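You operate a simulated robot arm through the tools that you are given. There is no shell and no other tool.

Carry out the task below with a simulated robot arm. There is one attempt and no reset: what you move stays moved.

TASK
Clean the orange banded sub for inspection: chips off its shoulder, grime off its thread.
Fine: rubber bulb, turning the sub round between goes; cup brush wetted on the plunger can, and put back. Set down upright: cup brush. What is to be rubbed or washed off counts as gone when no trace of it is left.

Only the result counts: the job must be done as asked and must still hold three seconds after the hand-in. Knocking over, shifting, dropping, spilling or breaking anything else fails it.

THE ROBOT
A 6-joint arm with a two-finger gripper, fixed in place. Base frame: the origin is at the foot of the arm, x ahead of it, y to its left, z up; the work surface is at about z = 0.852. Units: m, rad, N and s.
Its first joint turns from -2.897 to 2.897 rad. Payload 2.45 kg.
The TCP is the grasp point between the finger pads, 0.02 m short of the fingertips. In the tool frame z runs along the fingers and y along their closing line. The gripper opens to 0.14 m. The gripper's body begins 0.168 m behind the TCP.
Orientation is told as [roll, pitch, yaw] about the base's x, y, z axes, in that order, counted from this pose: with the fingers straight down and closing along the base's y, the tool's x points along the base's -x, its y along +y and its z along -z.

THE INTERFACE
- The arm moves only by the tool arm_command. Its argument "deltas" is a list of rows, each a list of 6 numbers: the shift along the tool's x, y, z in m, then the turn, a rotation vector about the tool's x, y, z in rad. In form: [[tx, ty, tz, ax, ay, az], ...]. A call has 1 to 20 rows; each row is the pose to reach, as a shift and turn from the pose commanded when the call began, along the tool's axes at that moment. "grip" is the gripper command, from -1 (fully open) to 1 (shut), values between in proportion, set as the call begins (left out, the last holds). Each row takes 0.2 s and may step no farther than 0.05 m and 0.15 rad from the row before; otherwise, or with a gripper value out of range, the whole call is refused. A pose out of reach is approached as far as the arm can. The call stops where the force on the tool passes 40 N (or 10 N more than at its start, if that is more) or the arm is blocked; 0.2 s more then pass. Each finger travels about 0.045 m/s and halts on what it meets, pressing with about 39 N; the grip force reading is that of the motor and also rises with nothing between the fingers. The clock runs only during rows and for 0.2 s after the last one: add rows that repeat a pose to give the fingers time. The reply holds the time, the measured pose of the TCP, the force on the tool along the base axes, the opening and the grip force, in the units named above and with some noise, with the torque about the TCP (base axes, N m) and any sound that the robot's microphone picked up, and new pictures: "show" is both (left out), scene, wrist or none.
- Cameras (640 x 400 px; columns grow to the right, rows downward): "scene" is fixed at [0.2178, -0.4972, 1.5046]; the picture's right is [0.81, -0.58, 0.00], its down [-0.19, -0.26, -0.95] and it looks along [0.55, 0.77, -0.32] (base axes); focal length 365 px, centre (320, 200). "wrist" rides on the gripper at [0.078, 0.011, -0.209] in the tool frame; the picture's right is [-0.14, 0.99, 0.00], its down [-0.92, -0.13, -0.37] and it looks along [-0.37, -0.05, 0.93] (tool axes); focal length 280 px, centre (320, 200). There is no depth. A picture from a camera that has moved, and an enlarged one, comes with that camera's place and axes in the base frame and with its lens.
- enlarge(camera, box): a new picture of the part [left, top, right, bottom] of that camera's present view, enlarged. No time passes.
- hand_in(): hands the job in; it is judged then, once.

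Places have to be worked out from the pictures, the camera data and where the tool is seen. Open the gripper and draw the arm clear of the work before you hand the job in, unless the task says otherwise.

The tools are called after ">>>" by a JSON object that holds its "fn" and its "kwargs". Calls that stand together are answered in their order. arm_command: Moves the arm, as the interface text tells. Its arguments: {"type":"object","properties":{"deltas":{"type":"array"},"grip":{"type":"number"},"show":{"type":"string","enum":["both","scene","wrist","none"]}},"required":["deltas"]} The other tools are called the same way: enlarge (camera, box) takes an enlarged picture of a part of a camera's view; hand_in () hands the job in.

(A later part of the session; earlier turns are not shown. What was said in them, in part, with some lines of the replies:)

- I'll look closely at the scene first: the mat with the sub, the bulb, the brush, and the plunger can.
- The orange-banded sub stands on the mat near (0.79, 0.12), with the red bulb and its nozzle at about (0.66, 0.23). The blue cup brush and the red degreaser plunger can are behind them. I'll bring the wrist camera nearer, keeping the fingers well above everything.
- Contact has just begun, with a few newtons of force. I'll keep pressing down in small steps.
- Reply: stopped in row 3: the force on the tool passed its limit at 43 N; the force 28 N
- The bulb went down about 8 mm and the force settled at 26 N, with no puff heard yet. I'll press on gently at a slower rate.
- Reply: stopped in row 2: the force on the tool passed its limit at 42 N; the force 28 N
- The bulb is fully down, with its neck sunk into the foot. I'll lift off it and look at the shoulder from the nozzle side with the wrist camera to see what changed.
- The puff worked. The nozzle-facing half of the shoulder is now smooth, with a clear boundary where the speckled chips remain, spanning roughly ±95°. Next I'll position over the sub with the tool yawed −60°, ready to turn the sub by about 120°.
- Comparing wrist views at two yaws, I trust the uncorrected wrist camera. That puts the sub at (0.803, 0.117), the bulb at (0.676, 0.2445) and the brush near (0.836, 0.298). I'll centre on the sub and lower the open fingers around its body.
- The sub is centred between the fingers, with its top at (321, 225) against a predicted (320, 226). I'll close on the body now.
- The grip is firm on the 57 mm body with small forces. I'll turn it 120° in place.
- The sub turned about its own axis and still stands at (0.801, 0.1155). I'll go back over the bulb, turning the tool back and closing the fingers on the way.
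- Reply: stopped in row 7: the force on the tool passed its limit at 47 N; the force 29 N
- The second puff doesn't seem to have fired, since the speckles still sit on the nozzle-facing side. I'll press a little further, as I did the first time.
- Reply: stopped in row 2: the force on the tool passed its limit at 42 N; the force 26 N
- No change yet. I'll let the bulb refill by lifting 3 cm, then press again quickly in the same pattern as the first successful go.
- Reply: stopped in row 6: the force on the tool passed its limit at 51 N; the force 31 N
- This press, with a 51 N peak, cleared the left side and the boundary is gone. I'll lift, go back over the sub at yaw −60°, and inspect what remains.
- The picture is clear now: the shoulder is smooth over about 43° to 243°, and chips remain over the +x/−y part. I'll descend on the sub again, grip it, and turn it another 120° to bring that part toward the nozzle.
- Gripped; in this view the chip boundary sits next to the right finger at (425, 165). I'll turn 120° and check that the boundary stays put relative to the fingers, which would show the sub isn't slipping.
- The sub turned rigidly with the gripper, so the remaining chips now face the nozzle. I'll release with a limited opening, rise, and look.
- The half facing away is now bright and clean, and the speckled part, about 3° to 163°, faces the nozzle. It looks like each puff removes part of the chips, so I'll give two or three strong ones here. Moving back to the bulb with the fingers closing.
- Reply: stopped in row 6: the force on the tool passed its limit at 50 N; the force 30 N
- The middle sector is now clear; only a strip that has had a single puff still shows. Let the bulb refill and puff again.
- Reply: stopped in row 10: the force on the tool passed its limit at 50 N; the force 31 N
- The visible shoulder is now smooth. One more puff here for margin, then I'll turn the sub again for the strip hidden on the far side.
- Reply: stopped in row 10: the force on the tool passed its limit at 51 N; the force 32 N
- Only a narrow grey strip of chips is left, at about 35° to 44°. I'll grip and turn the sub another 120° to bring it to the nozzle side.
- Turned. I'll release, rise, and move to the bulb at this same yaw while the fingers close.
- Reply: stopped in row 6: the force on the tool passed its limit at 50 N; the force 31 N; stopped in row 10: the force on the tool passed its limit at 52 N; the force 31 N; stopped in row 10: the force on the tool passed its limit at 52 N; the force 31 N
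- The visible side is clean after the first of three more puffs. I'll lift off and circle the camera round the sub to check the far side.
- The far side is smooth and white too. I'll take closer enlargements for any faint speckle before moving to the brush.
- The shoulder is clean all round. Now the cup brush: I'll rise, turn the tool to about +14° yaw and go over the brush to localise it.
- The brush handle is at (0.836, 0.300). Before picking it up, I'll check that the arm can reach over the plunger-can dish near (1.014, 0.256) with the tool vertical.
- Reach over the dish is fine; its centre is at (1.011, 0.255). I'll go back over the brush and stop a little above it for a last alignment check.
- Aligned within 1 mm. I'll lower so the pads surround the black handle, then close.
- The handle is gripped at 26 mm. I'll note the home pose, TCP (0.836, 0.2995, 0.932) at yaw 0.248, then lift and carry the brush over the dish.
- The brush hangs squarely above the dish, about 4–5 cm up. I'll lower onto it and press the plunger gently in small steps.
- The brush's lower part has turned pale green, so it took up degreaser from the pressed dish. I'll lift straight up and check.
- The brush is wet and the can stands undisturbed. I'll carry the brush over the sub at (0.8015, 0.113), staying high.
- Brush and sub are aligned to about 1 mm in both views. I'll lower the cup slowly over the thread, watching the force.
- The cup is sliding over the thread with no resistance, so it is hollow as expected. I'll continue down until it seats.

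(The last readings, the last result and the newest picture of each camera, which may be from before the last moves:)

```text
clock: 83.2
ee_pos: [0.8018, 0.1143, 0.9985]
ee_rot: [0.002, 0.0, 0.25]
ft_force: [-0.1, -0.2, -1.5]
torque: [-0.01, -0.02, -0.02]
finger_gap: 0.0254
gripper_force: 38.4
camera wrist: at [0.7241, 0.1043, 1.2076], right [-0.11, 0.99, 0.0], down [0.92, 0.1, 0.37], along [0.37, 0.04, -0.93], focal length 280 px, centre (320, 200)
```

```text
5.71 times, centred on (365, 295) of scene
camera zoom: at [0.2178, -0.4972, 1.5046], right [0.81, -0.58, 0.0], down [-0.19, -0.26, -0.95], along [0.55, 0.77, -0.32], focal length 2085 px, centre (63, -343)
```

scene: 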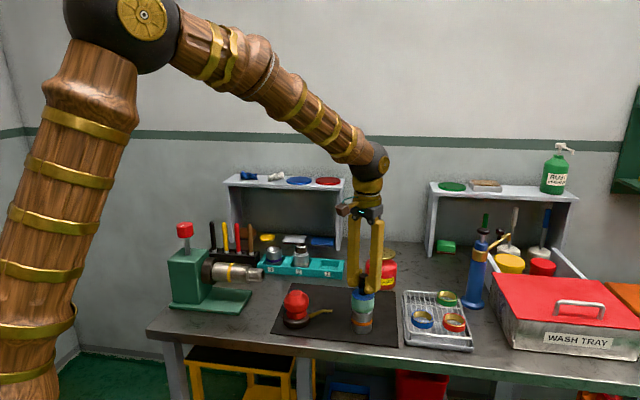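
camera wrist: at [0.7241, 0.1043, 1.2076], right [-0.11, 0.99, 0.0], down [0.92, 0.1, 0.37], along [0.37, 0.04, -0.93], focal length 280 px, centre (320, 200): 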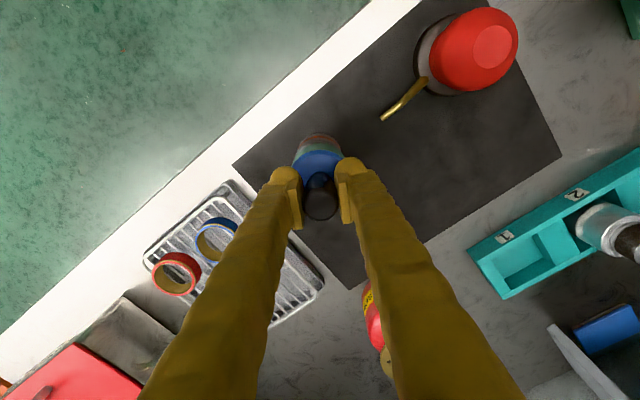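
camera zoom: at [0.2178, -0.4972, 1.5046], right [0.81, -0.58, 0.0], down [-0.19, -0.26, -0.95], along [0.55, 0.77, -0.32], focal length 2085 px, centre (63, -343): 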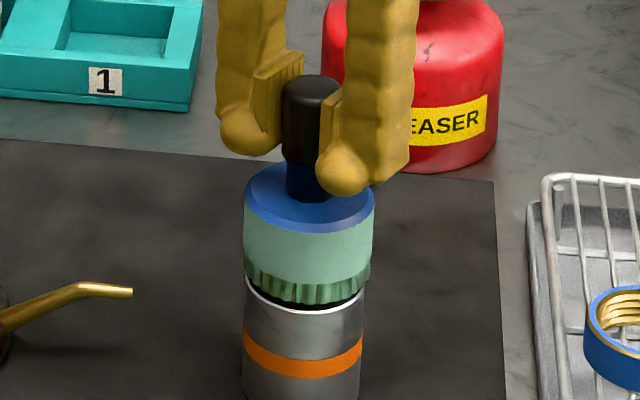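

Nearly at the shoulder with no contact force yet. I'll go down in 1 mm steps to light contact.

>>> {"fn": "arm_command", "kwargs": {"deltas": [[0, 0, 0.001, 0, 0, 0], [0, 0, 0.002, 0, 0, 0], [0, 0, 0.003, 0, 0, 0], [0, 0, 0.004, 0, 0, 0]], "show": "scene"}}

>>> {"fn": "enlarge", "kwargs": {"camera": "scene", "box": [330, 260, 400, 330]}}

```text
clock: 84.2
ee_pos: [0.8014, 0.1136, 0.9948]
ee_rot: [0.003, 0.0, 0.249]
ft_force: [-0.1, -0.1, -1.1]
torque: [0.02, 0.01, 0.0]
finger_gap: 0.0255
gripper_force: 39.1
```

scene: 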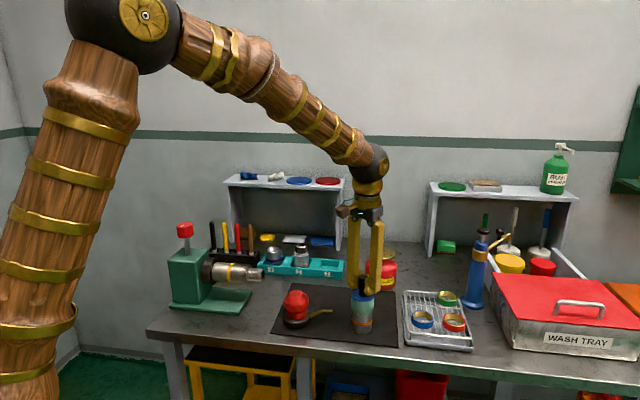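

```text
5.71 times, centred on (365, 295) of scene
camera zoom: at [0.2178, -0.4972, 1.5046], right [0.81, -0.58, 0.0], down [-0.19, -0.26, -0.95], along [0.55, 0.77, -0.32], focal length 2085 px, centre (63, -343)
```

zoom: 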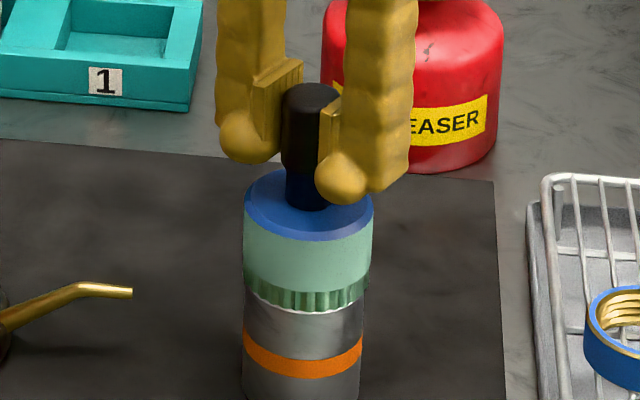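

>>> {"fn": "arm_command", "kwargs": {"deltas": [[0, 0, 0.001, 0, 0, 0], [0, 0, 0.002, 0, 0, 0], [0, 0, 0.003, 0, 0, 0]], "show": "none"}}

```text
clock: 85.0
ee_pos: [0.801, 0.1126, 0.9913]
ee_rot: [0.003, -0.005, 0.249]
ft_force: [-2.5, 3.7, 37.7]
torque: [0.09, -0.14, 0.24]
finger_gap: 0.0255
gripper_force: 39.2
```

Firm seat at TCP z ≈ 0.9915 with 38 N, which is more than I want. I'll back off about 2 mm and then twist.

>>> {"fn": "arm_command", "kwargs": {"deltas": [[0, 0, -0.001, 0, 0, 0], [0, 0, -0.002, 0, 0, 0], [0, 0, -0.002, 0, 0, 0]], "show": "none"}}

```text
clock: 85.8
ee_pos: [0.8012, 0.1124, 0.9922]
ee_rot: [0.002, -0.001, 0.247]
ft_force: [3.8, 1.4, 9.2]
torque: [0.14, -0.48, 0.03]
finger_gap: 0.0253
gripper_force: 38.9
```

>>> {"fn": "arm_command", "kwargs": {"deltas": [[0, 0, -0.0005, 0, 0, 0.15], [0, 0, -0.0005, 0, 0, 0.3], [0, 0, -0.0005, 0, 0, 0.45], [0, 0, -0.0005, 0, 0, 0.6], [0, 0, -0.0005, 0, 0, 0.75], [0, 0, -0.0005, 0, 0, 0.9], [0, 0, -0.0005, 0, 0, 1.05], [0, 0, -0.0005, 0, 0, 0.9], [0, 0, -0.0005, 0, 0, 0.75], [0, 0, -0.0005, 0, 0, 0.6], [0, 0, -0.0005, 0, 0, 0.45], [0, 0, -0.0005, 0, 0, 0.3], [0, 0, -0.0005, 0, 0, 0.15], [0, 0, -0.0005, 0, 0, 0]], "show": "both"}}

>>> {"fn": "enlarge", "kwargs": {"camera": "scene", "box": [330, 260, 400, 330]}}

```text
clock: 88.8
ee_pos: [0.8012, 0.1137, 0.9934]
ee_rot: [0.002, 0.001, 0.252]
ft_force: [0.4, -0.3, -1.5]
torque: [-0.03, 0.0, 0.02]
finger_gap: 0.025
gripper_force: 38.8
camera wrist: at [0.7239, 0.1041, 1.203], right [-0.11, 0.99, 0.0], down [0.92, 0.1, 0.37], along [0.37, 0.04, -0.93], focal length 280 px, centre (320, 200)
```

scene: 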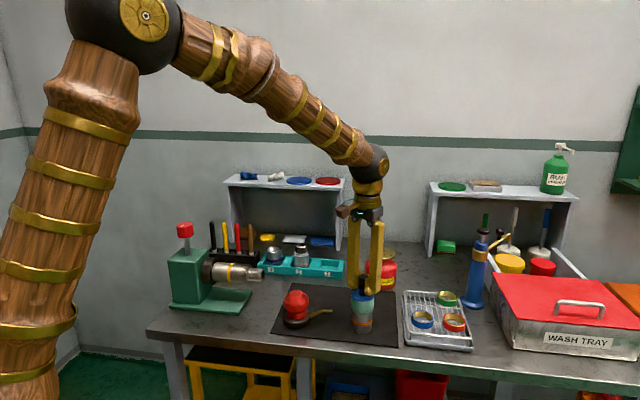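
wrist: 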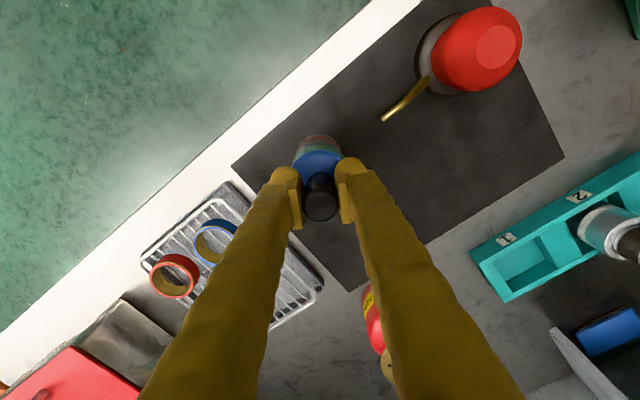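

```text
5.71 times, centred on (365, 295) of scene
camera zoom: at [0.2178, -0.4972, 1.5046], right [0.81, -0.58, 0.0], down [-0.19, -0.26, -0.95], along [0.55, 0.77, -0.32], focal length 2085 px, centre (63, -343)
```

zoom: 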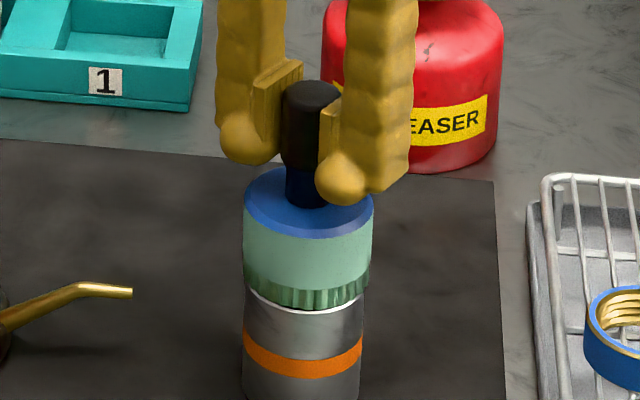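

I've done one twist back and forth. I'll raise the brush clear to see what the thread looks like.

>>> {"fn": "arm_command", "kwargs": {"deltas": [[0, 0, -0.02, 0, 0, 0], [0, 0, -0.05, 0, 0, 0], [0, 0, -0.065, 0, 0, 0], [0, 0, -0.065, 0, 0, 0]], "show": "scene"}}

>>> {"fn": "enlarge", "kwargs": {"camera": "scene", "box": [340, 260, 390, 320]}}

>>> {"fn": "enlarge", "kwargs": {"camera": "scene", "box": [344, 292, 380, 316]}}

```text
clock: 89.8
ee_pos: [0.8009, 0.1126, 1.0574]
ee_rot: [0.001, 0.0, 0.251]
ft_force: [0.3, -0.2, -1.3]
torque: [0.0, -0.03, 0.0]
finger_gap: 0.0253
gripper_force: 39.2
```

scene: 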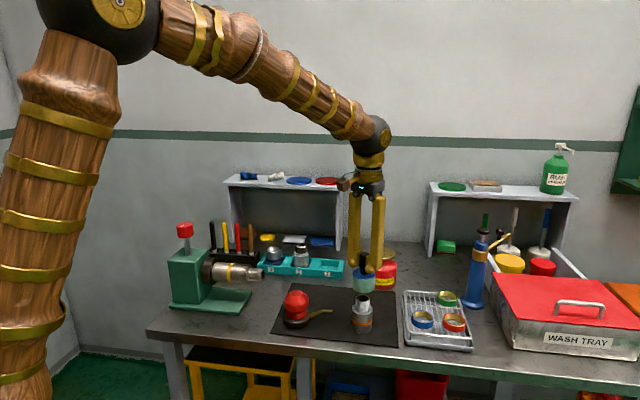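

```text
6.67 times, centred on (365, 290) of scene
camera zoom: at [0.2178, -0.4972, 1.5046], right [0.81, -0.58, 0.0], down [-0.19, -0.26, -0.95], along [0.55, 0.77, -0.32], focal length 2432 px, centre (20, -400)
```

zoom: 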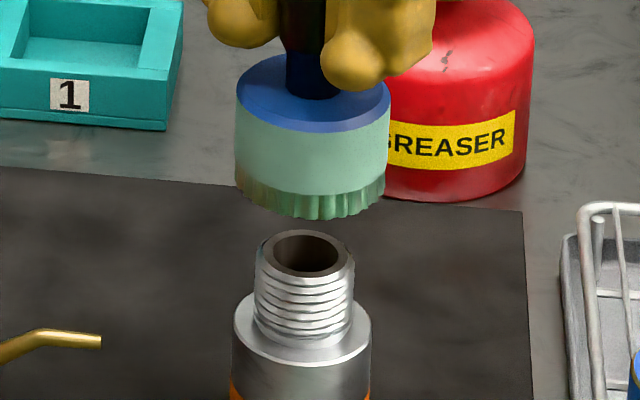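

```text
16.00 times, centred on (362, 304) of scene
camera zoom: at [0.2178, -0.4972, 1.5046], right [0.81, -0.58, 0.0], down [-0.19, -0.26, -0.95], along [0.55, 0.77, -0.32], focal length 5837 px, centre (-352, -1464)
```

zoom: 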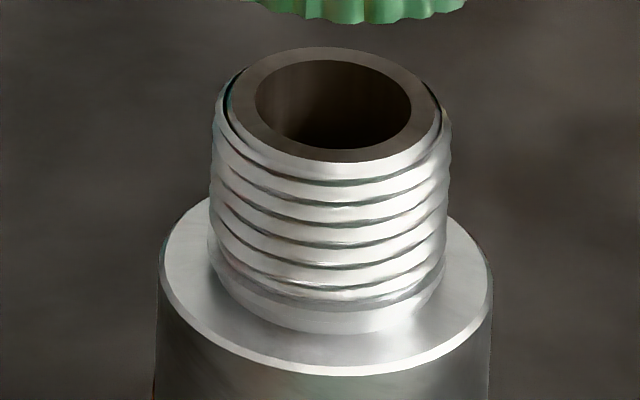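

The thread now shows bright, clean metal. To leave no trace on the hidden side or in the grooves, I'll lower again and give a second, wider scrub both ways.

>>> {"fn": "arm_command", "kwargs": {"deltas": [[0, 0, 0.03, 0, 0, 0], [0, 0, 0.05, 0, 0, 0], [0, 0, 0.06, 0, 0, 0], [0, 0, 0.064, 0, 0, 0], [0, 0, 0.0648, 0, 0, 0]], "show": "none"}}

>>> {"fn": "arm_command", "kwargs": {"deltas": [[0, 0, 0, 0, 0, -0.15], [0, 0, 0, 0, 0, -0.3], [0, 0, 0, 0, 0, -0.45], [0, 0, 0, 0, 0, -0.6], [0, 0, 0, 0, 0, -0.75], [0, 0, 0, 0, 0, -0.9], [0, 0, 0, 0, 0, -1.05], [0, 0, 0, 0, 0, -1.2], [0, 0, 0, 0, 0, -1.05], [0, 0, 0, 0, 0, -0.9], [0, 0, 0, 0, 0, -0.75], [0, 0, 0, 0, 0, -0.6], [0, 0, 0, 0, 0, -0.45], [0, 0, 0, 0, 0, -0.3], [0, 0, 0, 0, 0, -0.15], [0, 0, 0, 0, 0, 0]], "show": "none"}}

>>> {"fn": "arm_command", "kwargs": {"deltas": [[0, 0, -0.004, 0, 0, 0.15], [0, 0, -0.008, 0, 0, 0.3], [0, 0, -0.012, 0, 0, 0.45], [0, 0, -0.008, 0, 0, 0.6], [0, 0, -0.004, 0, 0, 0.75], [0, 0, 0, 0, 0, 0.9], [0, 0, -0.004, 0, 0, 1.05], [0, 0, -0.008, 0, 0, 1.2], [0, 0, -0.012, 0, 0, 1.05], [0, 0, -0.008, 0, 0, 0.9], [0, 0, -0.004, 0, 0, 0.75], [0, 0, 0, 0, 0, 0.6], [0, 0, -0.004, 0, 0, 0.45], [0, 0, -0.008, 0, 0, 0.3], [0, 0, -0.004, 0, 0, 0.15], [0, 0, 0, 0, 0, 0]], "show": "scene"}}

```text
clock: 91.0
ee_pos: [0.8019, 0.1123, 0.9925]
ee_rot: [0.001, 0.0, 0.249]
ft_force: [0.9, -0.3, -1.4]
torque: [0.04, -0.02, -0.04]
finger_gap: 0.025
gripper_force: 39.3
```

```text
clock: 94.4
ee_pos: [0.8017, 0.1127, 0.9932]
ee_rot: [0.002, 0.0, 0.246]
ft_force: [-0.2, 0.4, -1.7]
torque: [-0.02, 0.0, -0.01]
finger_gap: 0.0252
gripper_force: 39.0
```

```text
clock: 97.8
ee_pos: [0.8015, 0.1119, 0.9923]
ee_rot: [0.001, -0.001, 0.251]
ft_force: [0.4, -0.7, -1.8]
torque: [-0.01, -0.01, 0.0]
finger_gap: 0.0253
gripper_force: 38.4
```

scene: 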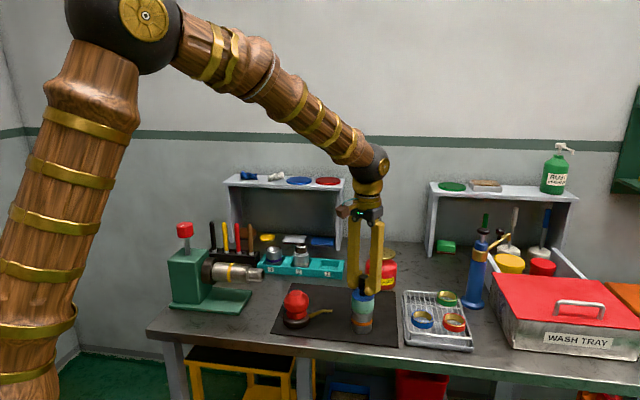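

Second scrub done with no odd forces. I'll lift and swing the camera round to inspect the far side of the thread, keeping the brush high.

>>> {"fn": "arm_command", "kwargs": {"deltas": [[0, 0, -0.02, 0, 0, 0], [0, 0, -0.06, 0, 0, 0], [0, 0, -0.1, 0, 0, 0], [-0.004, 0.0034, -0.1, 0, 0, 0.15], [-0.008, 0.0068, -0.1, 0, 0, 0.3], [-0.012, 0.01, -0.1, 0, 0, 0.45], [-0.016, 0.0135, -0.1, 0, 0, 0.6], [-0.02, 0.017, -0.1, 0, 0, 0.75], [-0.024, 0.02, -0.1, 0, 0, 0.9], [-0.028, 0.0235, -0.1, 0, 0, 1.05], [-0.032, 0.027, -0.1, 0, 0, 1.2], [-0.036, 0.03, -0.1, 0, 0, 1.35], [-0.04, 0.0335, -0.1, 0, 0, 1.5], [-0.044, 0.037, -0.1, 0, 0, 1.65], [-0.048, 0.04, -0.1, 0, 0, 1.8], [-0.052, 0.0435, -0.1, 0, 0, 1.95], [-0.056, 0.047, -0.1, 0, 0, 2.1], [-0.0615, 0.0515, -0.1, 0, 0, 2.25], [-0.0615, 0.0515, -0.1, 0, 0, 2.35], [-0.0615, 0.0515, -0.1, 0, 0, 2.35]], "show": "both"}}

>>> {"fn": "enlarge", "kwargs": {"camera": "scene", "box": [344, 292, 380, 316]}}

```text
clock: 102.0
ee_pos: [0.8482, 0.1768, 1.0938]
ee_rot: [-0.001, 0.003, -2.105]
ft_force: [0.8, 0.3, -0.8]
torque: [-0.01, 0.02, -0.06]
finger_gap: 0.0255
gripper_force: 39.0
camera wrist: at [0.898, 0.2395, 1.3034], right [0.78, -0.62, 0.0], down [-0.58, -0.73, 0.37], along [-0.23, -0.29, -0.93], focal length 280 px, centre (320, 200)
```

scene: 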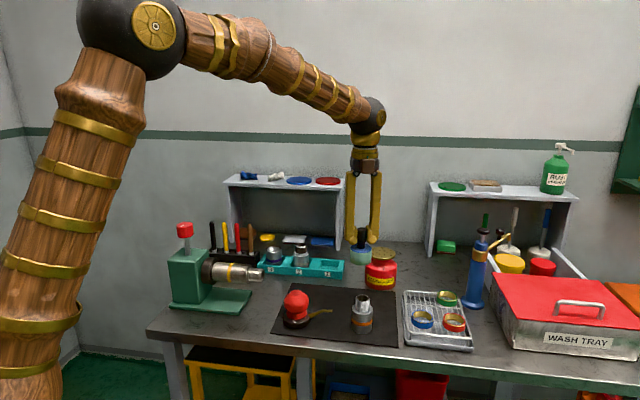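
wrist: 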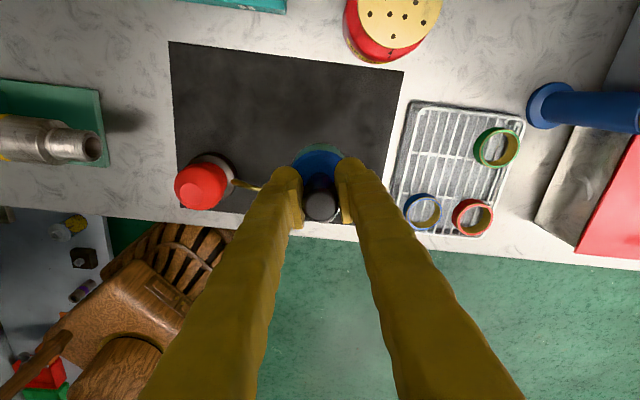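

```text
16.00 times, centred on (362, 304) of scene
camera zoom: at [0.2178, -0.4972, 1.5046], right [0.81, -0.58, 0.0], down [-0.19, -0.26, -0.95], along [0.55, 0.77, -0.32], focal length 5837 px, centre (-352, -1464)
```

zoom: 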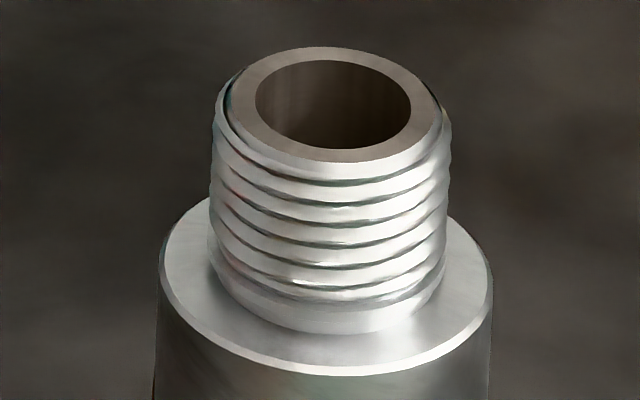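

The brush blocks the view of the sub. I'll shift sideways 9 cm so the camera can see past it.

>>> {"fn": "arm_command", "kwargs": {"deltas": [[0, -0.045, 0, 0, 0, 0], [0, -0.09, 0, 0, 0, 0], [0.02, -0.09, 0, 0, 0, 0], [0.02, -0.09, 0, 0, 0, 0]], "show": "wrist"}}

>>> {"fn": "enlarge", "kwargs": {"camera": "wrist", "box": [370, 130, 450, 230]}}

```text
clock: 103.0
ee_pos: [0.7808, 0.2411, 1.0923]
ee_rot: [-0.002, 0.002, -2.102]
ft_force: [-0.1, -0.4, -0.6]
torque: [0.01, -0.03, 0.01]
finger_gap: 0.0251
gripper_force: 39.3
camera wrist: at [0.8296, 0.3026, 1.3031], right [0.78, -0.62, 0.0], down [-0.58, -0.73, 0.37], along [-0.23, -0.29, -0.93], focal length 280 px, centre (320, 200)
```

wrist: 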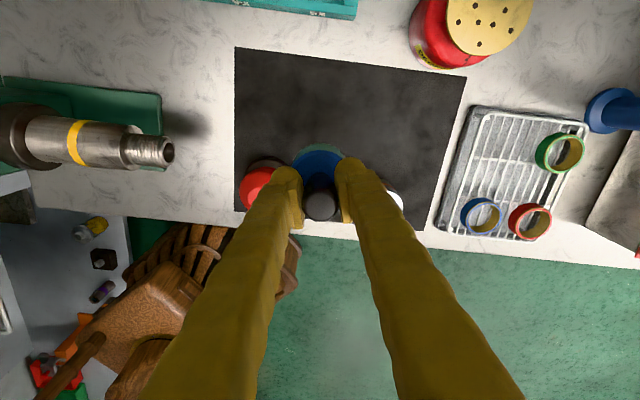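

```text
4.00 times, centred on (410, 180) of wrist
camera zoom: at [0.8296, 0.3026, 1.3031], right [0.78, -0.62, 0.0], down [-0.58, -0.73, 0.37], along [-0.23, -0.29, -0.93], focal length 1122 px, centre (-40, 280)
```

zoom: 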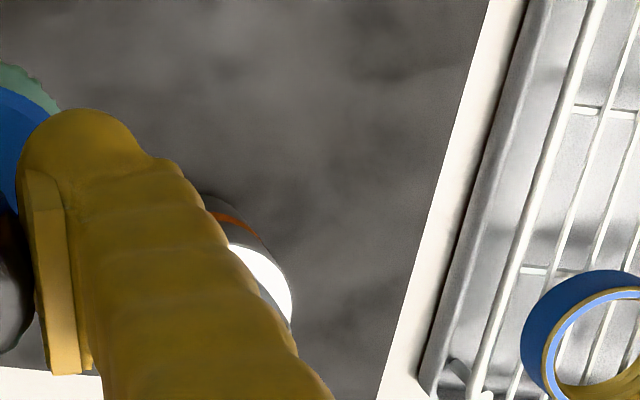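

>>> {"fn": "arm_command", "kwargs": {"deltas": [[-0.025, -0.015, 0, 0, 0, 0], [-0.05, -0.03, 0, 0, 0, 0], [-0.06, -0.04, 0, 0, 0, 0], [-0.06, -0.04, 0, 0, 0, 0]], "show": "wrist"}}

>>> {"fn": "enlarge", "kwargs": {"camera": "wrist", "box": [390, 110, 460, 190]}}

>>> {"fn": "enlarge", "kwargs": {"camera": "wrist", "box": [405, 125, 445, 165]}}

```text
clock: 104.0
ee_pos: [0.715, 0.2086, 1.0926]
ee_rot: [0.0, 0.002, -2.101]
ft_force: [0.9, 0.7, -0.8]
torque: [-0.02, -0.01, -0.02]
finger_gap: 0.0251
gripper_force: 39.4
camera wrist: at [0.7655, 0.2707, 1.3035], right [0.78, -0.62, 0.0], down [-0.58, -0.73, 0.37], along [-0.23, -0.29, -0.93], focal length 280 px, centre (320, 200)
```

wrist: 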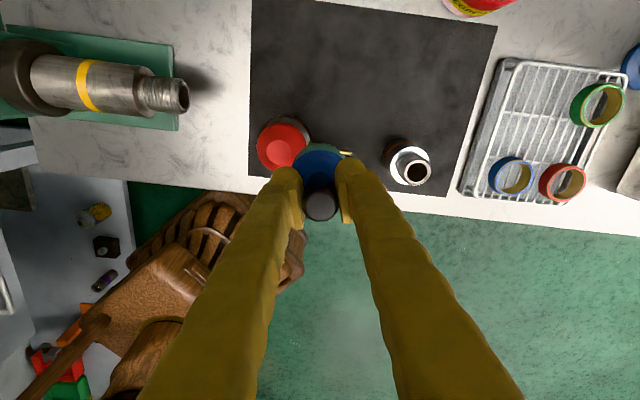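

```text
5.00 times, centred on (425, 150) of wrist
camera zoom: at [0.7655, 0.2707, 1.3035], right [0.78, -0.62, 0.0], down [-0.58, -0.73, 0.37], along [-0.23, -0.29, -0.93], focal length 1402 px, centre (-205, 450)
```

zoom: 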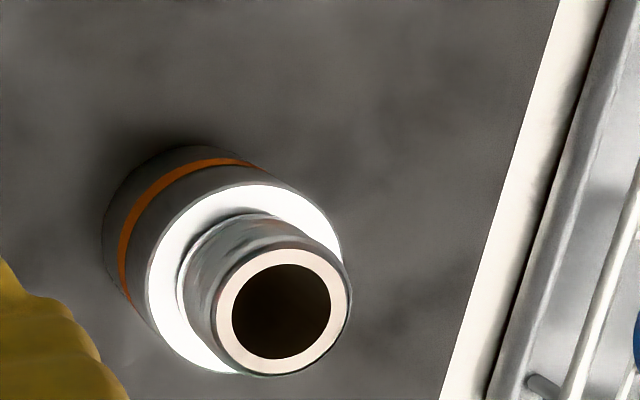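

```text
10.00 times, centred on (425, 145) of wrist
camera zoom: at [0.7655, 0.2707, 1.3035], right [0.78, -0.62, 0.0], down [-0.58, -0.73, 0.37], along [-0.23, -0.29, -0.93], focal length 2804 px, centre (-730, 750)
```

zoom: 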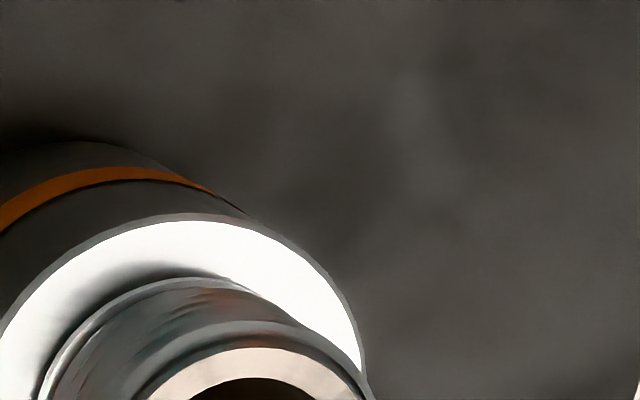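

The far side is bright, but with a faint brownish tint in places. I'll zoom right in to tell reflection from residue.

>>> {"fn": "enlarge", "kwargs": {"camera": "wrist", "box": [388, 143, 424, 167]}}

>>> {"fn": "enlarge", "kwargs": {"camera": "wrist", "box": [390, 140, 430, 190]}}

>>> {"fn": "enlarge", "kwargs": {"camera": "scene", "box": [352, 290, 372, 312]}}

```text
16.00 times, centred on (406, 155) of wrist
camera zoom: at [0.7655, 0.2707, 1.3035], right [0.78, -0.62, 0.0], down [-0.58, -0.73, 0.37], along [-0.23, -0.29, -0.93], focal length 4486 px, centre (-1056, 920)
```

zoom: 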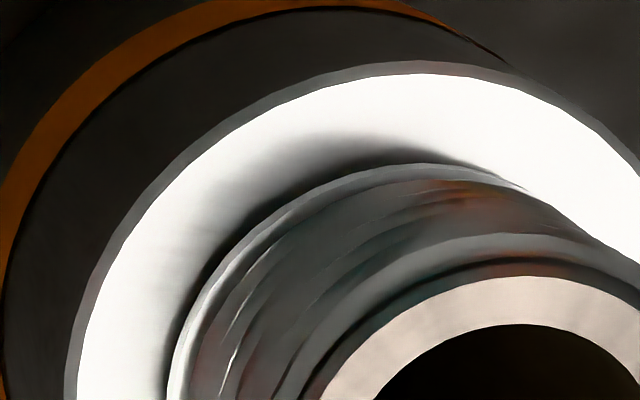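

```text
8.00 times, centred on (410, 165) of wrist
camera zoom: at [0.7655, 0.2707, 1.3035], right [0.78, -0.62, 0.0], down [-0.58, -0.73, 0.37], along [-0.23, -0.29, -0.93], focal length 2243 px, centre (-400, 480)
```

zoom: 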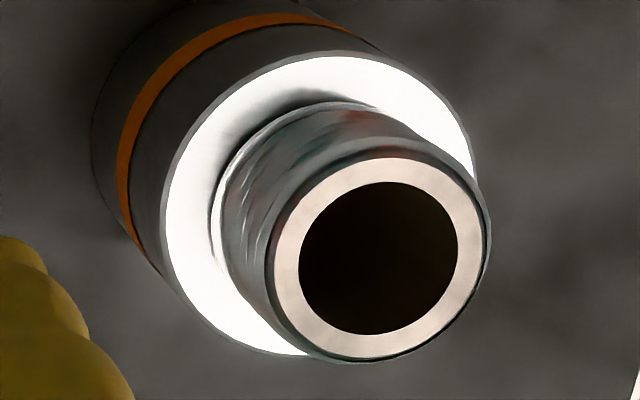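

```text
16.00 times, centred on (362, 301) of scene
camera zoom: at [0.2178, -0.4972, 1.5046], right [0.81, -0.58, 0.0], down [-0.19, -0.26, -0.95], along [0.55, 0.77, -0.32], focal length 5837 px, centre (-352, -1416)
```

zoom: 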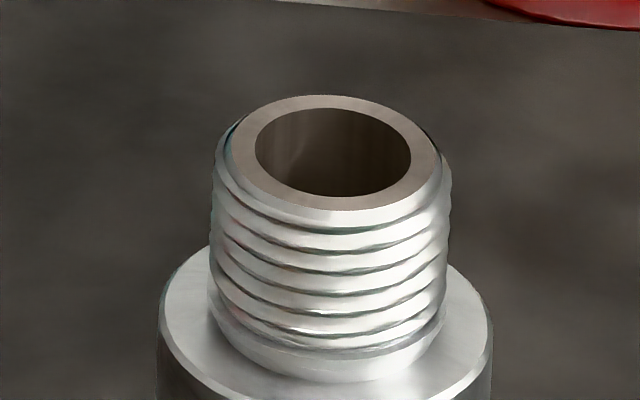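

Those tints are reflections on bare metal, not residue: the thread is clean on this side too. Now I'll put the brush back at its home spot, starting with travel above it at the original yaw.

>>> {"fn": "arm_command", "kwargs": {"deltas": [[0.0087, 0.0037, 0, 0, 0, -0.147], [0.0175, 0.0073, 0, 0, 0, -0.294], [0.0262, 0.011, 0, 0, 0, -0.44], [0.0349, 0.0146, 0, 0, 0, -0.587], [0.0436, 0.0183, 0, 0, 0, -0.734], [0.0524, 0.0219, 0, 0, 0, -0.881], [0.0611, 0.0256, 0, 0, 0, -1.028], [0.0698, 0.0292, 0, 0, 0, -1.175], [0.0785, 0.0329, 0, 0, 0, -1.322], [0.0873, 0.0365, 0, 0, 0, -1.469], [0.096, 0.0402, 0, 0, 0, -1.616], [0.1047, 0.0438, 0, 0, 0, -1.763], [0.1134, 0.0475, 0, 0, 0, -1.91], [0.1222, 0.0511, 0, 0, 0, -2.056], [0.1309, 0.0548, 0, 0, 0, -2.203], [0.1396, 0.0584, 0, 0, 0, -2.35], [0.1396, 0.0584, 0, 0, 0, -2.35]], "show": "both"}}

```text
clock: 107.6
ee_pos: [0.8374, 0.3003, 1.0929]
ee_rot: [0.002, -0.001, 0.249]
ft_force: [-0.4, 0.3, -0.5]
torque: [0.02, -0.04, -0.03]
finger_gap: 0.0254
gripper_force: 38.9
camera wrist: at [0.7593, 0.2911, 1.3031], right [-0.11, 0.99, 0.0], down [0.92, 0.1, 0.37], along [0.37, 0.04, -0.93], focal length 280 px, centre (320, 200)
```

scene: 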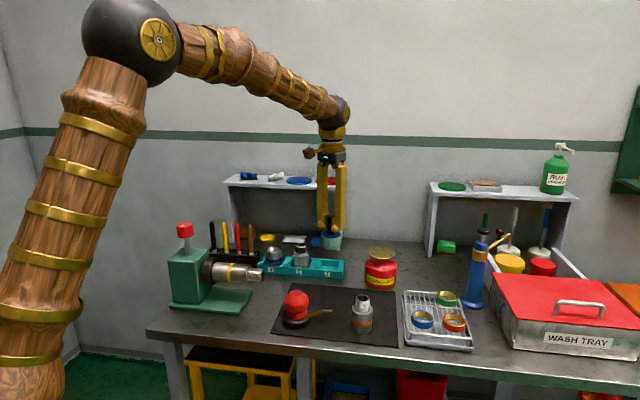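
wrist: 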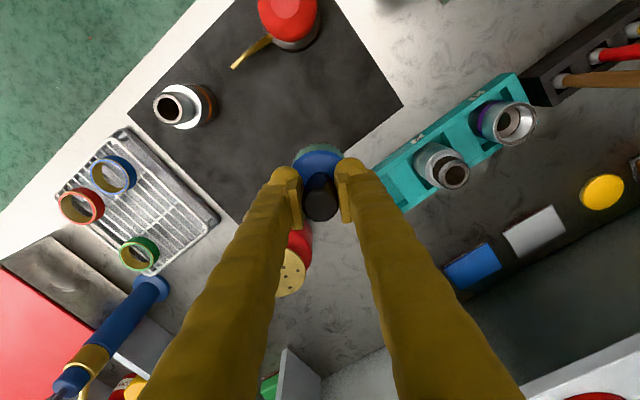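

>>> {"fn": "arm_command", "kwargs": {"deltas": [[0.0015, 0, 0.04, 0, 0, 0], [0.0015, 0, 0.085, 0, 0, 0], [0.0015, 0, 0.125, 0, 0, 0], [0.0015, 0, 0.147, 0, 0, 0], [0.0015, 0, 0.154, 0, 0, 0], [0.0015, 0, 0.156, 0, 0, 0], [0.0015, 0, 0.156, 0, 0, 0]], "show": "scene"}}

>>> {"fn": "enlarge", "kwargs": {"camera": "scene", "box": [300, 240, 370, 310]}}

```text
clock: 109.2
ee_pos: [0.8362, 0.2995, 0.937]
ee_rot: [0.001, -0.002, 0.249]
ft_force: [-0.5, 0.3, -1.4]
torque: [-0.02, 0.01, -0.01]
finger_gap: 0.0251
gripper_force: 38.5
```

scene: 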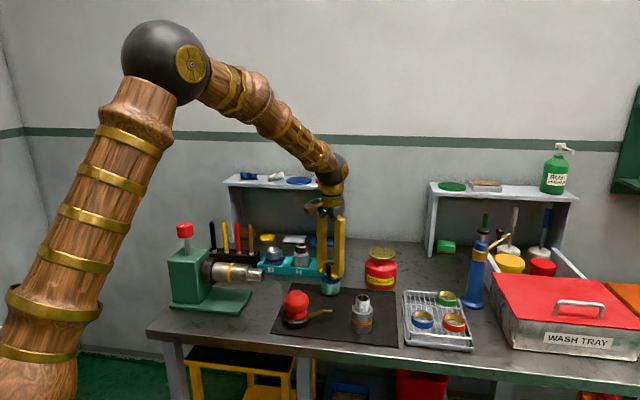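

```text
5.71 times, centred on (335, 275) of scene
camera zoom: at [0.2178, -0.4972, 1.5046], right [0.81, -0.58, 0.0], down [-0.19, -0.26, -0.95], along [0.55, 0.77, -0.32], focal length 2085 px, centre (234, -229)
```

zoom: 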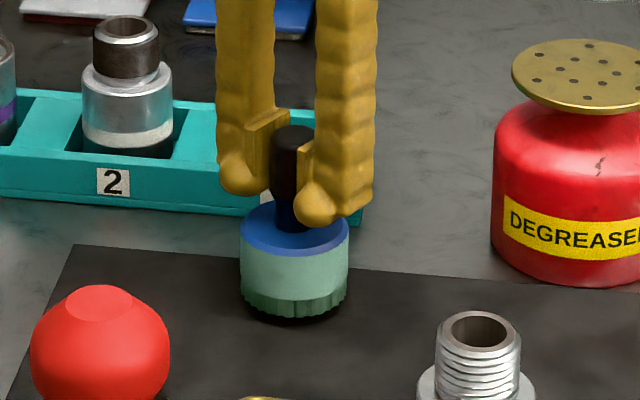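

A few millimetres above the mat. I'll lower in 1 mm steps until it touches.

>>> {"fn": "arm_command", "kwargs": {"deltas": [[0, 0, 0.001, 0, 0, 0], [0, 0, 0.002, 0, 0, 0], [0, 0, 0.003, 0, 0, 0], [0, 0, 0.004, 0, 0, 0], [0, 0, 0.004, 0, 0, 0]], "show": "scene"}}

>>> {"fn": "enlarge", "kwargs": {"camera": "scene", "box": [300, 240, 370, 310]}}

```text
clock: 110.4
ee_pos: [0.8356, 0.3001, 0.9328]
ee_rot: [0.002, 0.001, 0.25]
ft_force: [-0.1, -0.4, -2.1]
torque: [0.01, -0.02, -0.01]
finger_gap: 0.0255
gripper_force: 38.6
```

scene: 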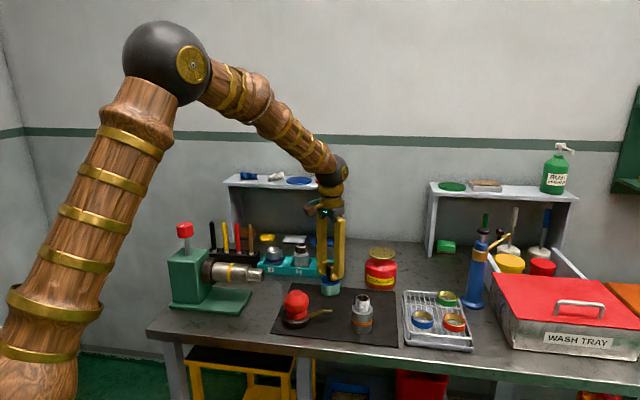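

```text
5.71 times, centred on (335, 275) of scene
camera zoom: at [0.2178, -0.4972, 1.5046], right [0.81, -0.58, 0.0], down [-0.19, -0.26, -0.95], along [0.55, 0.77, -0.32], focal length 2085 px, centre (234, -229)
```

zoom: 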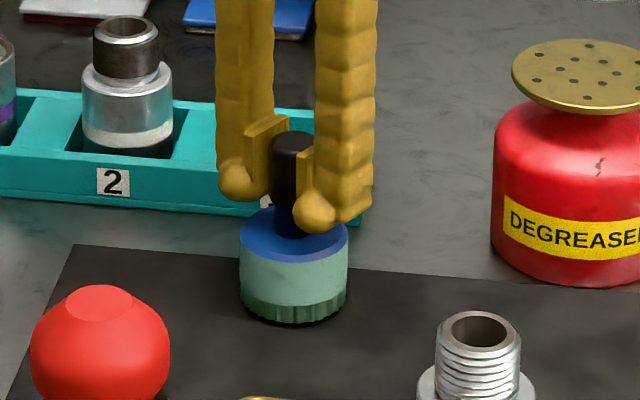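

The brush slid up about 3 mm in the grip when it seated on the sub, so I'll keep lowering by millimetres.

>>> {"fn": "arm_command", "kwargs": {"deltas": [[0, 0, 0.001, 0, 0, 0], [0, 0, 0.002, 0, 0, 0], [0, 0, 0.0028, 0, 0, 0], [0, 0, 0.0028, 0, 0, 0]], "show": "none"}}

>>> {"fn": "enlarge", "kwargs": {"camera": "scene", "box": [300, 240, 370, 310]}}

```text
clock: 111.4
ee_pos: [0.8357, 0.2996, 0.9298]
ee_rot: [0.003, 0.001, 0.249]
ft_force: [0.4, -0.6, -0.7]
torque: [0.02, -0.02, -0.03]
finger_gap: 0.0252
gripper_force: 38.9
```

```text
5.71 times, centred on (335, 275) of scene
camera zoom: at [0.2178, -0.4972, 1.5046], right [0.81, -0.58, 0.0], down [-0.19, -0.26, -0.95], along [0.55, 0.77, -0.32], focal length 2085 px, centre (234, -229)
```

zoom: 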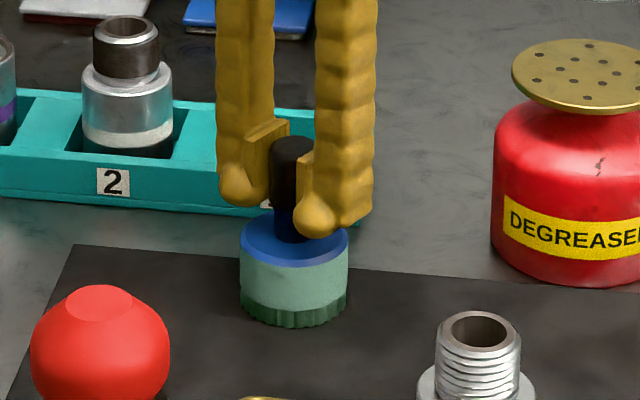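

>>> {"fn": "arm_command", "kwargs": {"deltas": [[0, 0, 0.0006, 0, 0, 0], [0, 0, 0.0012, 0, 0, 0], [0, 0, 0.0012, 0, 0, 0]], "show": "none"}}

```text
clock: 112.2
ee_pos: [0.8362, 0.3, 0.9293]
ee_rot: [0.002, -0.003, 0.249]
ft_force: [1.8, -0.7, 6.6]
torque: [-0.04, 0.14, 0.02]
finger_gap: 0.0253
gripper_force: 39.0
```

Touchdown, with +6.6 N. I'll release gently by opening to about 60 mm, then rise straight up.

>>> {"fn": "arm_command", "kwargs": {"deltas": [[0, 0, 0, 0, 0, 0], [0, 0, 0, 0, 0, 0], [0, 0, 0, 0, 0, 0], [0, 0, 0, 0, 0, 0]], "grip": 0.1, "show": "none"}}

>>> {"fn": "arm_command", "kwargs": {"deltas": [[0, 0, -0.02, 0, 0, 0], [0, 0, -0.05, 0, 0, 0], [0, 0, -0.09, 0, 0, 0], [0, 0, -0.12, 0, 0, 0], [0, 0, -0.12, 0, 0, 0]], "show": "both"}}

>>> {"fn": "enlarge", "kwargs": {"camera": "scene", "box": [300, 250, 400, 340]}}

>>> {"fn": "enlarge", "kwargs": {"camera": "wrist", "box": [280, 120, 360, 200]}}

```text
clock: 113.2
ee_pos: [0.8352, 0.3001, 0.9291]
ee_rot: [0.001, 0.001, 0.249]
ft_force: [0.1, -0.3, 0.1]
torque: [-0.04, -0.03, 0.01]
finger_gap: 0.063
gripper_force: 0.0
```

```text
clock: 114.4
ee_pos: [0.8352, 0.3009, 1.0504]
ee_rot: [0.003, -0.002, 0.248]
ft_force: [0.1, 0.6, -0.6]
torque: [0.02, 0.03, 0.02]
finger_gap: 0.0628
gripper_force: 0.2
camera wrist: at [0.7566, 0.2919, 1.2607], right [-0.11, 0.99, 0.0], down [0.92, 0.1, 0.37], along [0.37, 0.04, -0.93], focal length 280 px, centre (320, 200)
```

scene: 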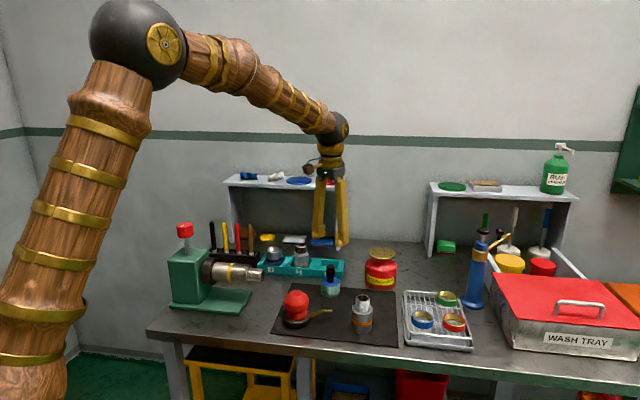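
wrist: 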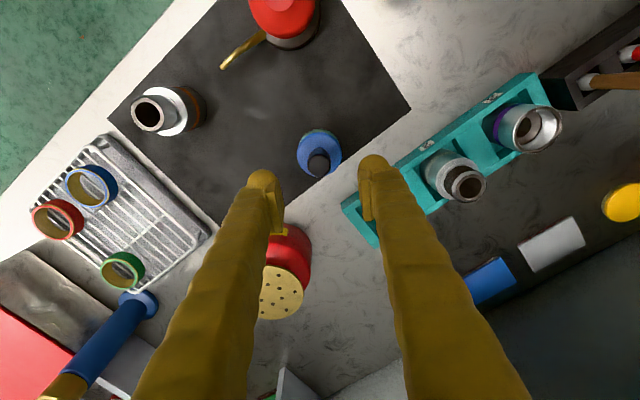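

```text
4.44 times, centred on (350, 295) of scene
camera zoom: at [0.2178, -0.4972, 1.5046], right [0.81, -0.58, 0.0], down [-0.19, -0.26, -0.95], along [0.55, 0.77, -0.32], focal length 1621 px, centre (187, -222)
```

zoom: 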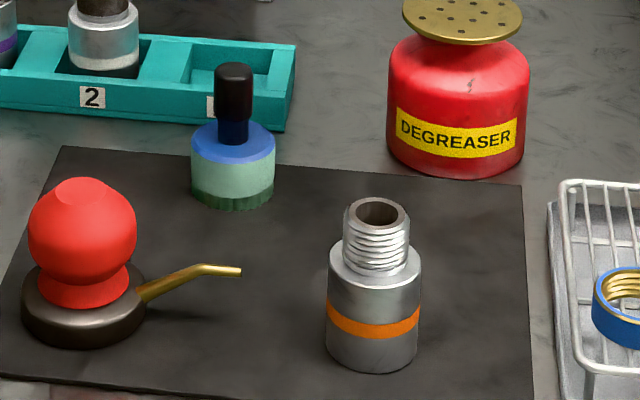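

```text
5.00 times, centred on (320, 160) of wrist
camera zoom: at [0.7566, 0.2919, 1.2607], right [-0.11, 0.99, 0.0], down [0.92, 0.1, 0.37], along [0.37, 0.04, -0.93], focal length 1402 px, centre (320, 400)
```

zoom: 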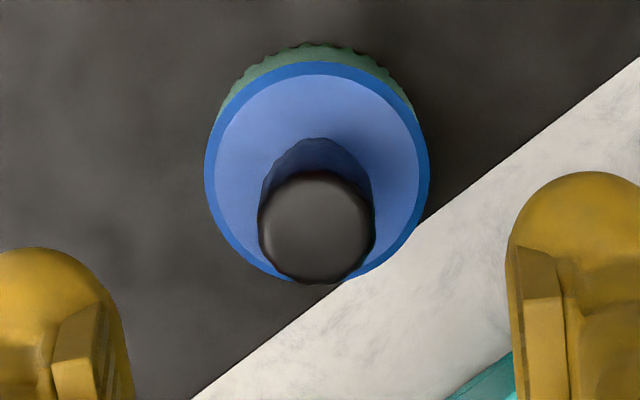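

The brush stands upright at its home spot. With the open gripper I'll make a last inspection of the sub from the +x/+y side.

>>> {"fn": "arm_command", "kwargs": {"deltas": [[0.002, -0.0086, 0, 0, 0, 0.147], [0.004, -0.0172, 0, 0, 0, 0.294], [0.006, -0.0258, 0, 0, 0, 0.441], [0.008, -0.0345, 0, 0, 0, 0.588], [0.01, -0.0431, 0, 0, 0, 0.735], [0.012, -0.0517, 0, 0, 0, 0.882], [0.014, -0.0603, 0, 0, 0, 1.03], [0.016, -0.0689, 0, 0, 0, 1.175], [0.018, -0.0775, 0, 0, 0, 1.322], [0.02, -0.0861, 0, 0, 0, 1.469], [0.022, -0.0947, 0, 0, 0, 1.616], [0.024, -0.1034, 0, 0, 0, 1.763], [0.026, -0.112, 0, 0, 0, 1.91], [0.028, -0.1206, 0, 0, 0, 2.056], [0.03, -0.1292, 0, 0, 0, 2.203], [0.0315, -0.1378, 0, 0, 0, 2.35], [0.0315, -0.1378, 0, 0, 0, 2.35]], "grip": -0.3, "show": "both"}}

>>> {"fn": "enlarge", "kwargs": {"camera": "wrist", "box": [280, 80, 360, 150]}}

```text
clock: 118.0
ee_pos: [0.8396, 0.1576, 1.0485]
ee_rot: [-0.001, 0.001, -2.102]
ft_force: [0.4, -0.2, -0.2]
torque: [-0.01, -0.02, 0.0]
finger_gap: 0.0911
gripper_force: 0.0
camera wrist: at [0.8886, 0.2195, 1.2594], right [0.78, -0.62, 0.0], down [-0.58, -0.73, 0.37], along [-0.23, -0.29, -0.93], focal length 280 px, centre (320, 200)
```

scene: 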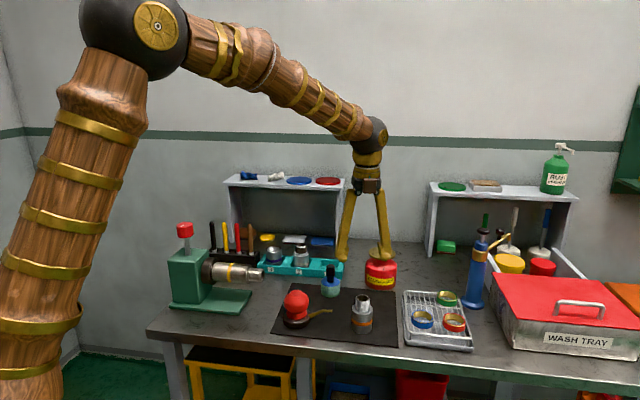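
wrist: 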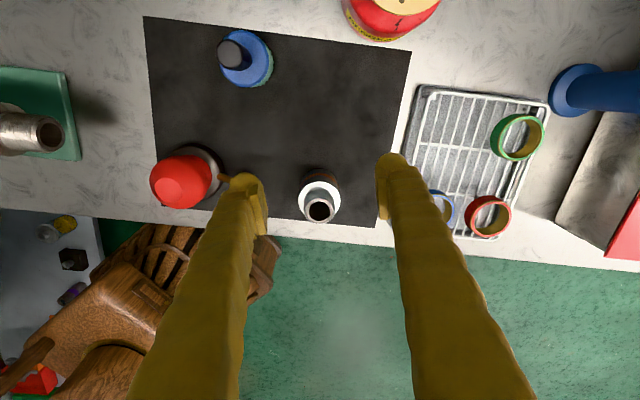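

```text
5.71 times, centred on (320, 115) of wrist
camera zoom: at [0.8886, 0.2195, 1.2594], right [0.78, -0.62, 0.0], down [-0.58, -0.73, 0.37], along [-0.23, -0.29, -0.93], focal length 1602 px, centre (320, 686)
```

zoom: 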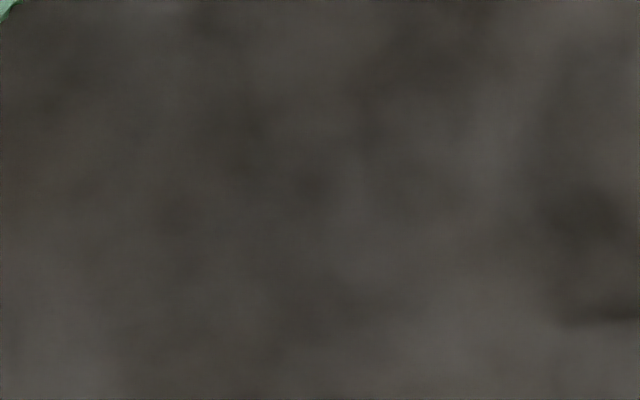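

>>> {"fn": "enlarge", "kwargs": {"camera": "wrist", "box": [290, 165, 350, 225]}}

>>> {"fn": "enlarge", "kwargs": {"camera": "wrist", "box": [300, 180, 340, 205]}}

>>> {"fn": "enlarge", "kwargs": {"camera": "scene", "box": [270, 230, 470, 360]}}

```text
6.67 times, centred on (320, 195) of wrist
camera zoom: at [0.8886, 0.2195, 1.2594], right [0.78, -0.62, 0.0], down [-0.58, -0.73, 0.37], along [-0.23, -0.29, -0.93], focal length 1869 px, centre (320, 233)
```

zoom: 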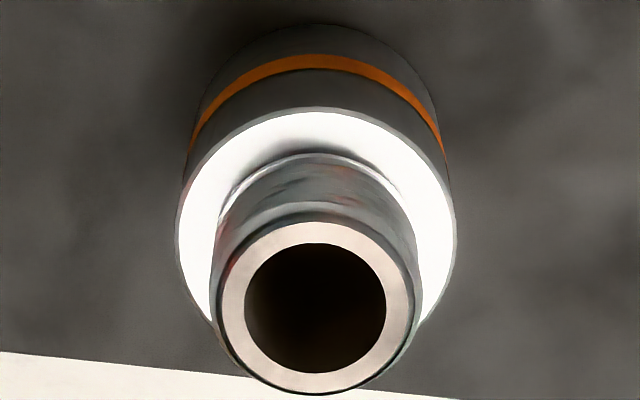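

```text
16.00 times, centred on (320, 192) of wrist
camera zoom: at [0.8886, 0.2195, 1.2594], right [0.78, -0.62, 0.0], down [-0.58, -0.73, 0.37], along [-0.23, -0.29, -0.93], focal length 4486 px, centre (320, 320)
```

zoom: 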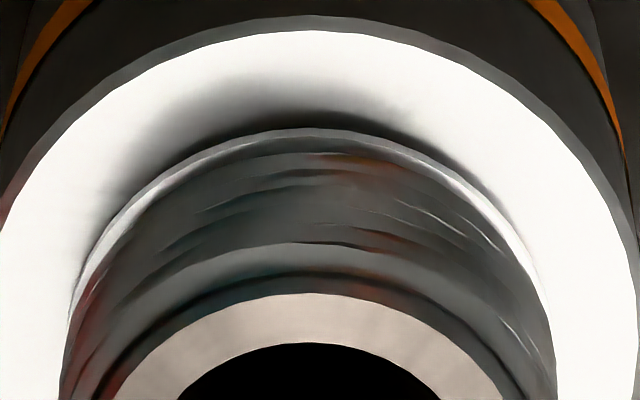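

```text
3.08 times, centred on (370, 295) of scene
camera zoom: at [0.2178, -0.4972, 1.5046], right [0.81, -0.58, 0.0], down [-0.19, -0.26, -0.95], along [0.55, 0.77, -0.32], focal length 1122 px, centre (166, -92)
```

zoom: 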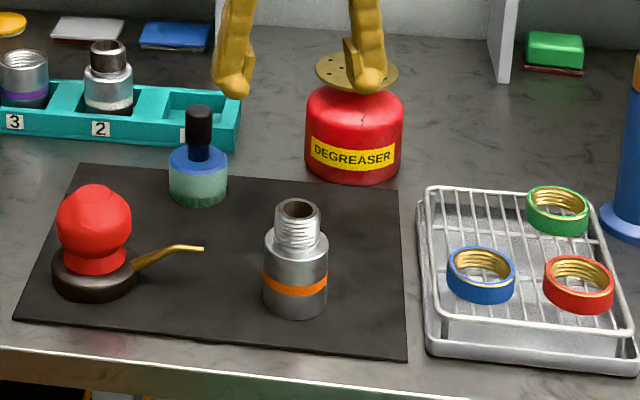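

Shoulder and thread look clean from every side, and the bulb, can and brush are where they were. I'll open the gripper, rise, and draw the arm clear.

>>> {"fn": "arm_command", "kwargs": {"deltas": [[0, 0, -0.04, 0, 0, 0], [0, 0, -0.085, 0, 0, 0], [0, 0, -0.13, 0, 0, 0], [0, 0, -0.175, 0, 0, 0], [0, 0, -0.22, 0, 0, 0], [-0.003, -0.045, -0.24, 0, 0, 0], [-0.006, -0.09, -0.25, 0, 0, 0], [-0.009, -0.135, -0.25, 0, 0, 0], [-0.012, -0.18, -0.25, 0, 0, 0], [-0.015, -0.223, -0.25, 0, 0, 0], [-0.015, -0.223, -0.25, 0, 0, 0]], "grip": -1, "show": "both"}}

>>> {"fn": "enlarge", "kwargs": {"camera": "scene", "box": [270, 230, 470, 360]}}

>>> {"fn": "enlarge", "kwargs": {"camera": "scene", "box": [346, 290, 378, 314]}}

```text
clock: 120.4
ee_pos: [0.6383, 0.2586, 1.2992]
ee_rot: [-0.001, 0.001, -2.101]
ft_force: [0.6, 0.4, 0.0]
torque: [-0.04, 0.02, 0.04]
finger_gap: 0.1403
gripper_force: 0.0
camera wrist: at [0.6872, 0.3196, 1.5094], right [0.78, -0.62, 0.0], down [-0.58, -0.73, 0.37], along [-0.23, -0.29, -0.93], focal length 280 px, centre (320, 200)
```

scene: 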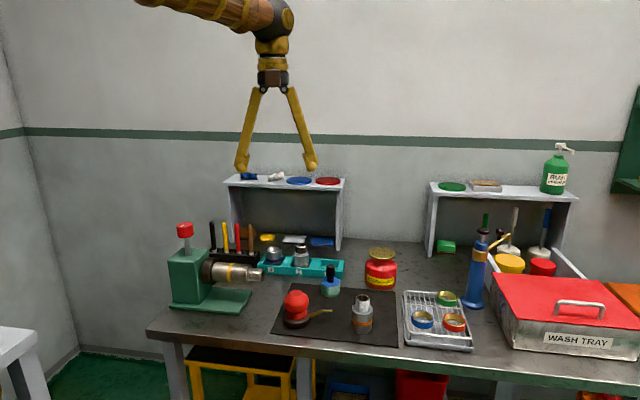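
wrist: 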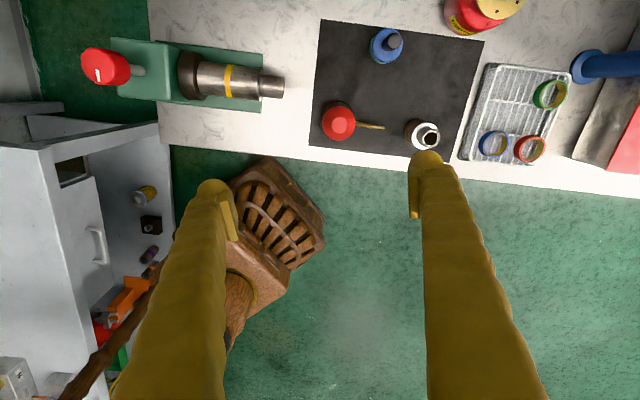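

```text
3.08 times, centred on (370, 295) of scene
camera zoom: at [0.2178, -0.4972, 1.5046], right [0.81, -0.58, 0.0], down [-0.19, -0.26, -0.95], along [0.55, 0.77, -0.32], focal length 1122 px, centre (166, -92)
```

zoom: 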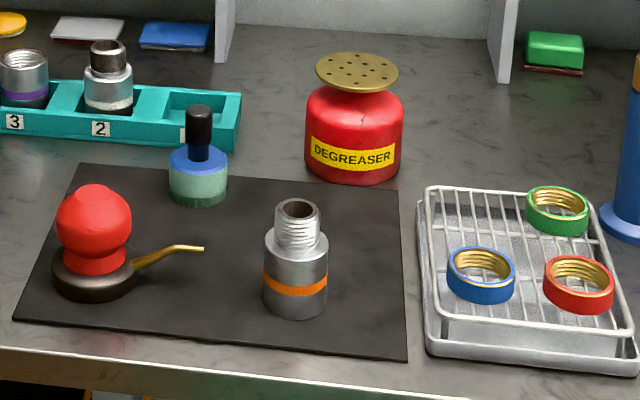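

```text
16.00 times, centred on (362, 302) of scene
camera zoom: at [0.2178, -0.4972, 1.5046], right [0.81, -0.58, 0.0], down [-0.19, -0.26, -0.95], along [0.55, 0.77, -0.32], focal length 5837 px, centre (-352, -1432)
```

zoom: 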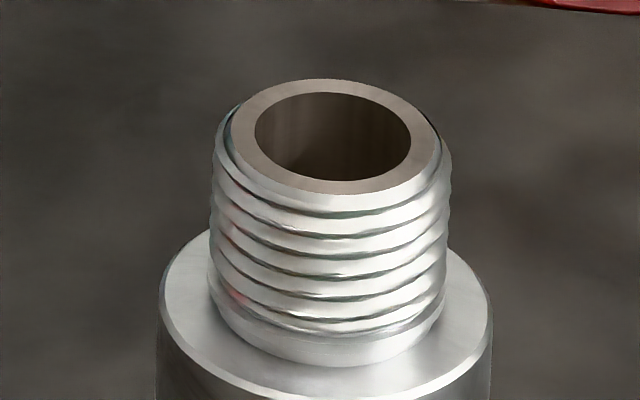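

The shoulder is smooth and free of chips, and the thread is bright. The brush is back upright at its place, everything else is undisturbed, and the arm is clear with the gripper open, so I'm handing the job in.

>>> {"fn": "hand_in", "kwargs": {}}

```text
The job is handed in.
```

The orange banded sub is clean: no chips are left on its shoulder and no grime shows on its thread. I've handed the job in but have not seen the verdict.

- **Chips:** I blew them off with the rubber bulb, turning the sub 120° between goes until the whole shoulder was smooth. It took several puffs per side, because a single puff only removed part of the chips.
- **Thread:** I wetted the cup brush on the degreaser can and scrubbed the thread twice, twisting both ways. I then checked it from several sides with the scene and wrist cameras. The faint colour left on it looks like reflections on bare metal, not residue.
- **Putting back:** The cup brush is upright on its original spot, still wet with degreaser. The bulb and can look where they were. The sub ended within a few millimetres of where it began.

When I first lowered the brush onto the sub it seated hard (38 N) and slid about 3 mm up in the grip. I allowed for that when setting it down. The gripper is open and the arm is clear of the work.
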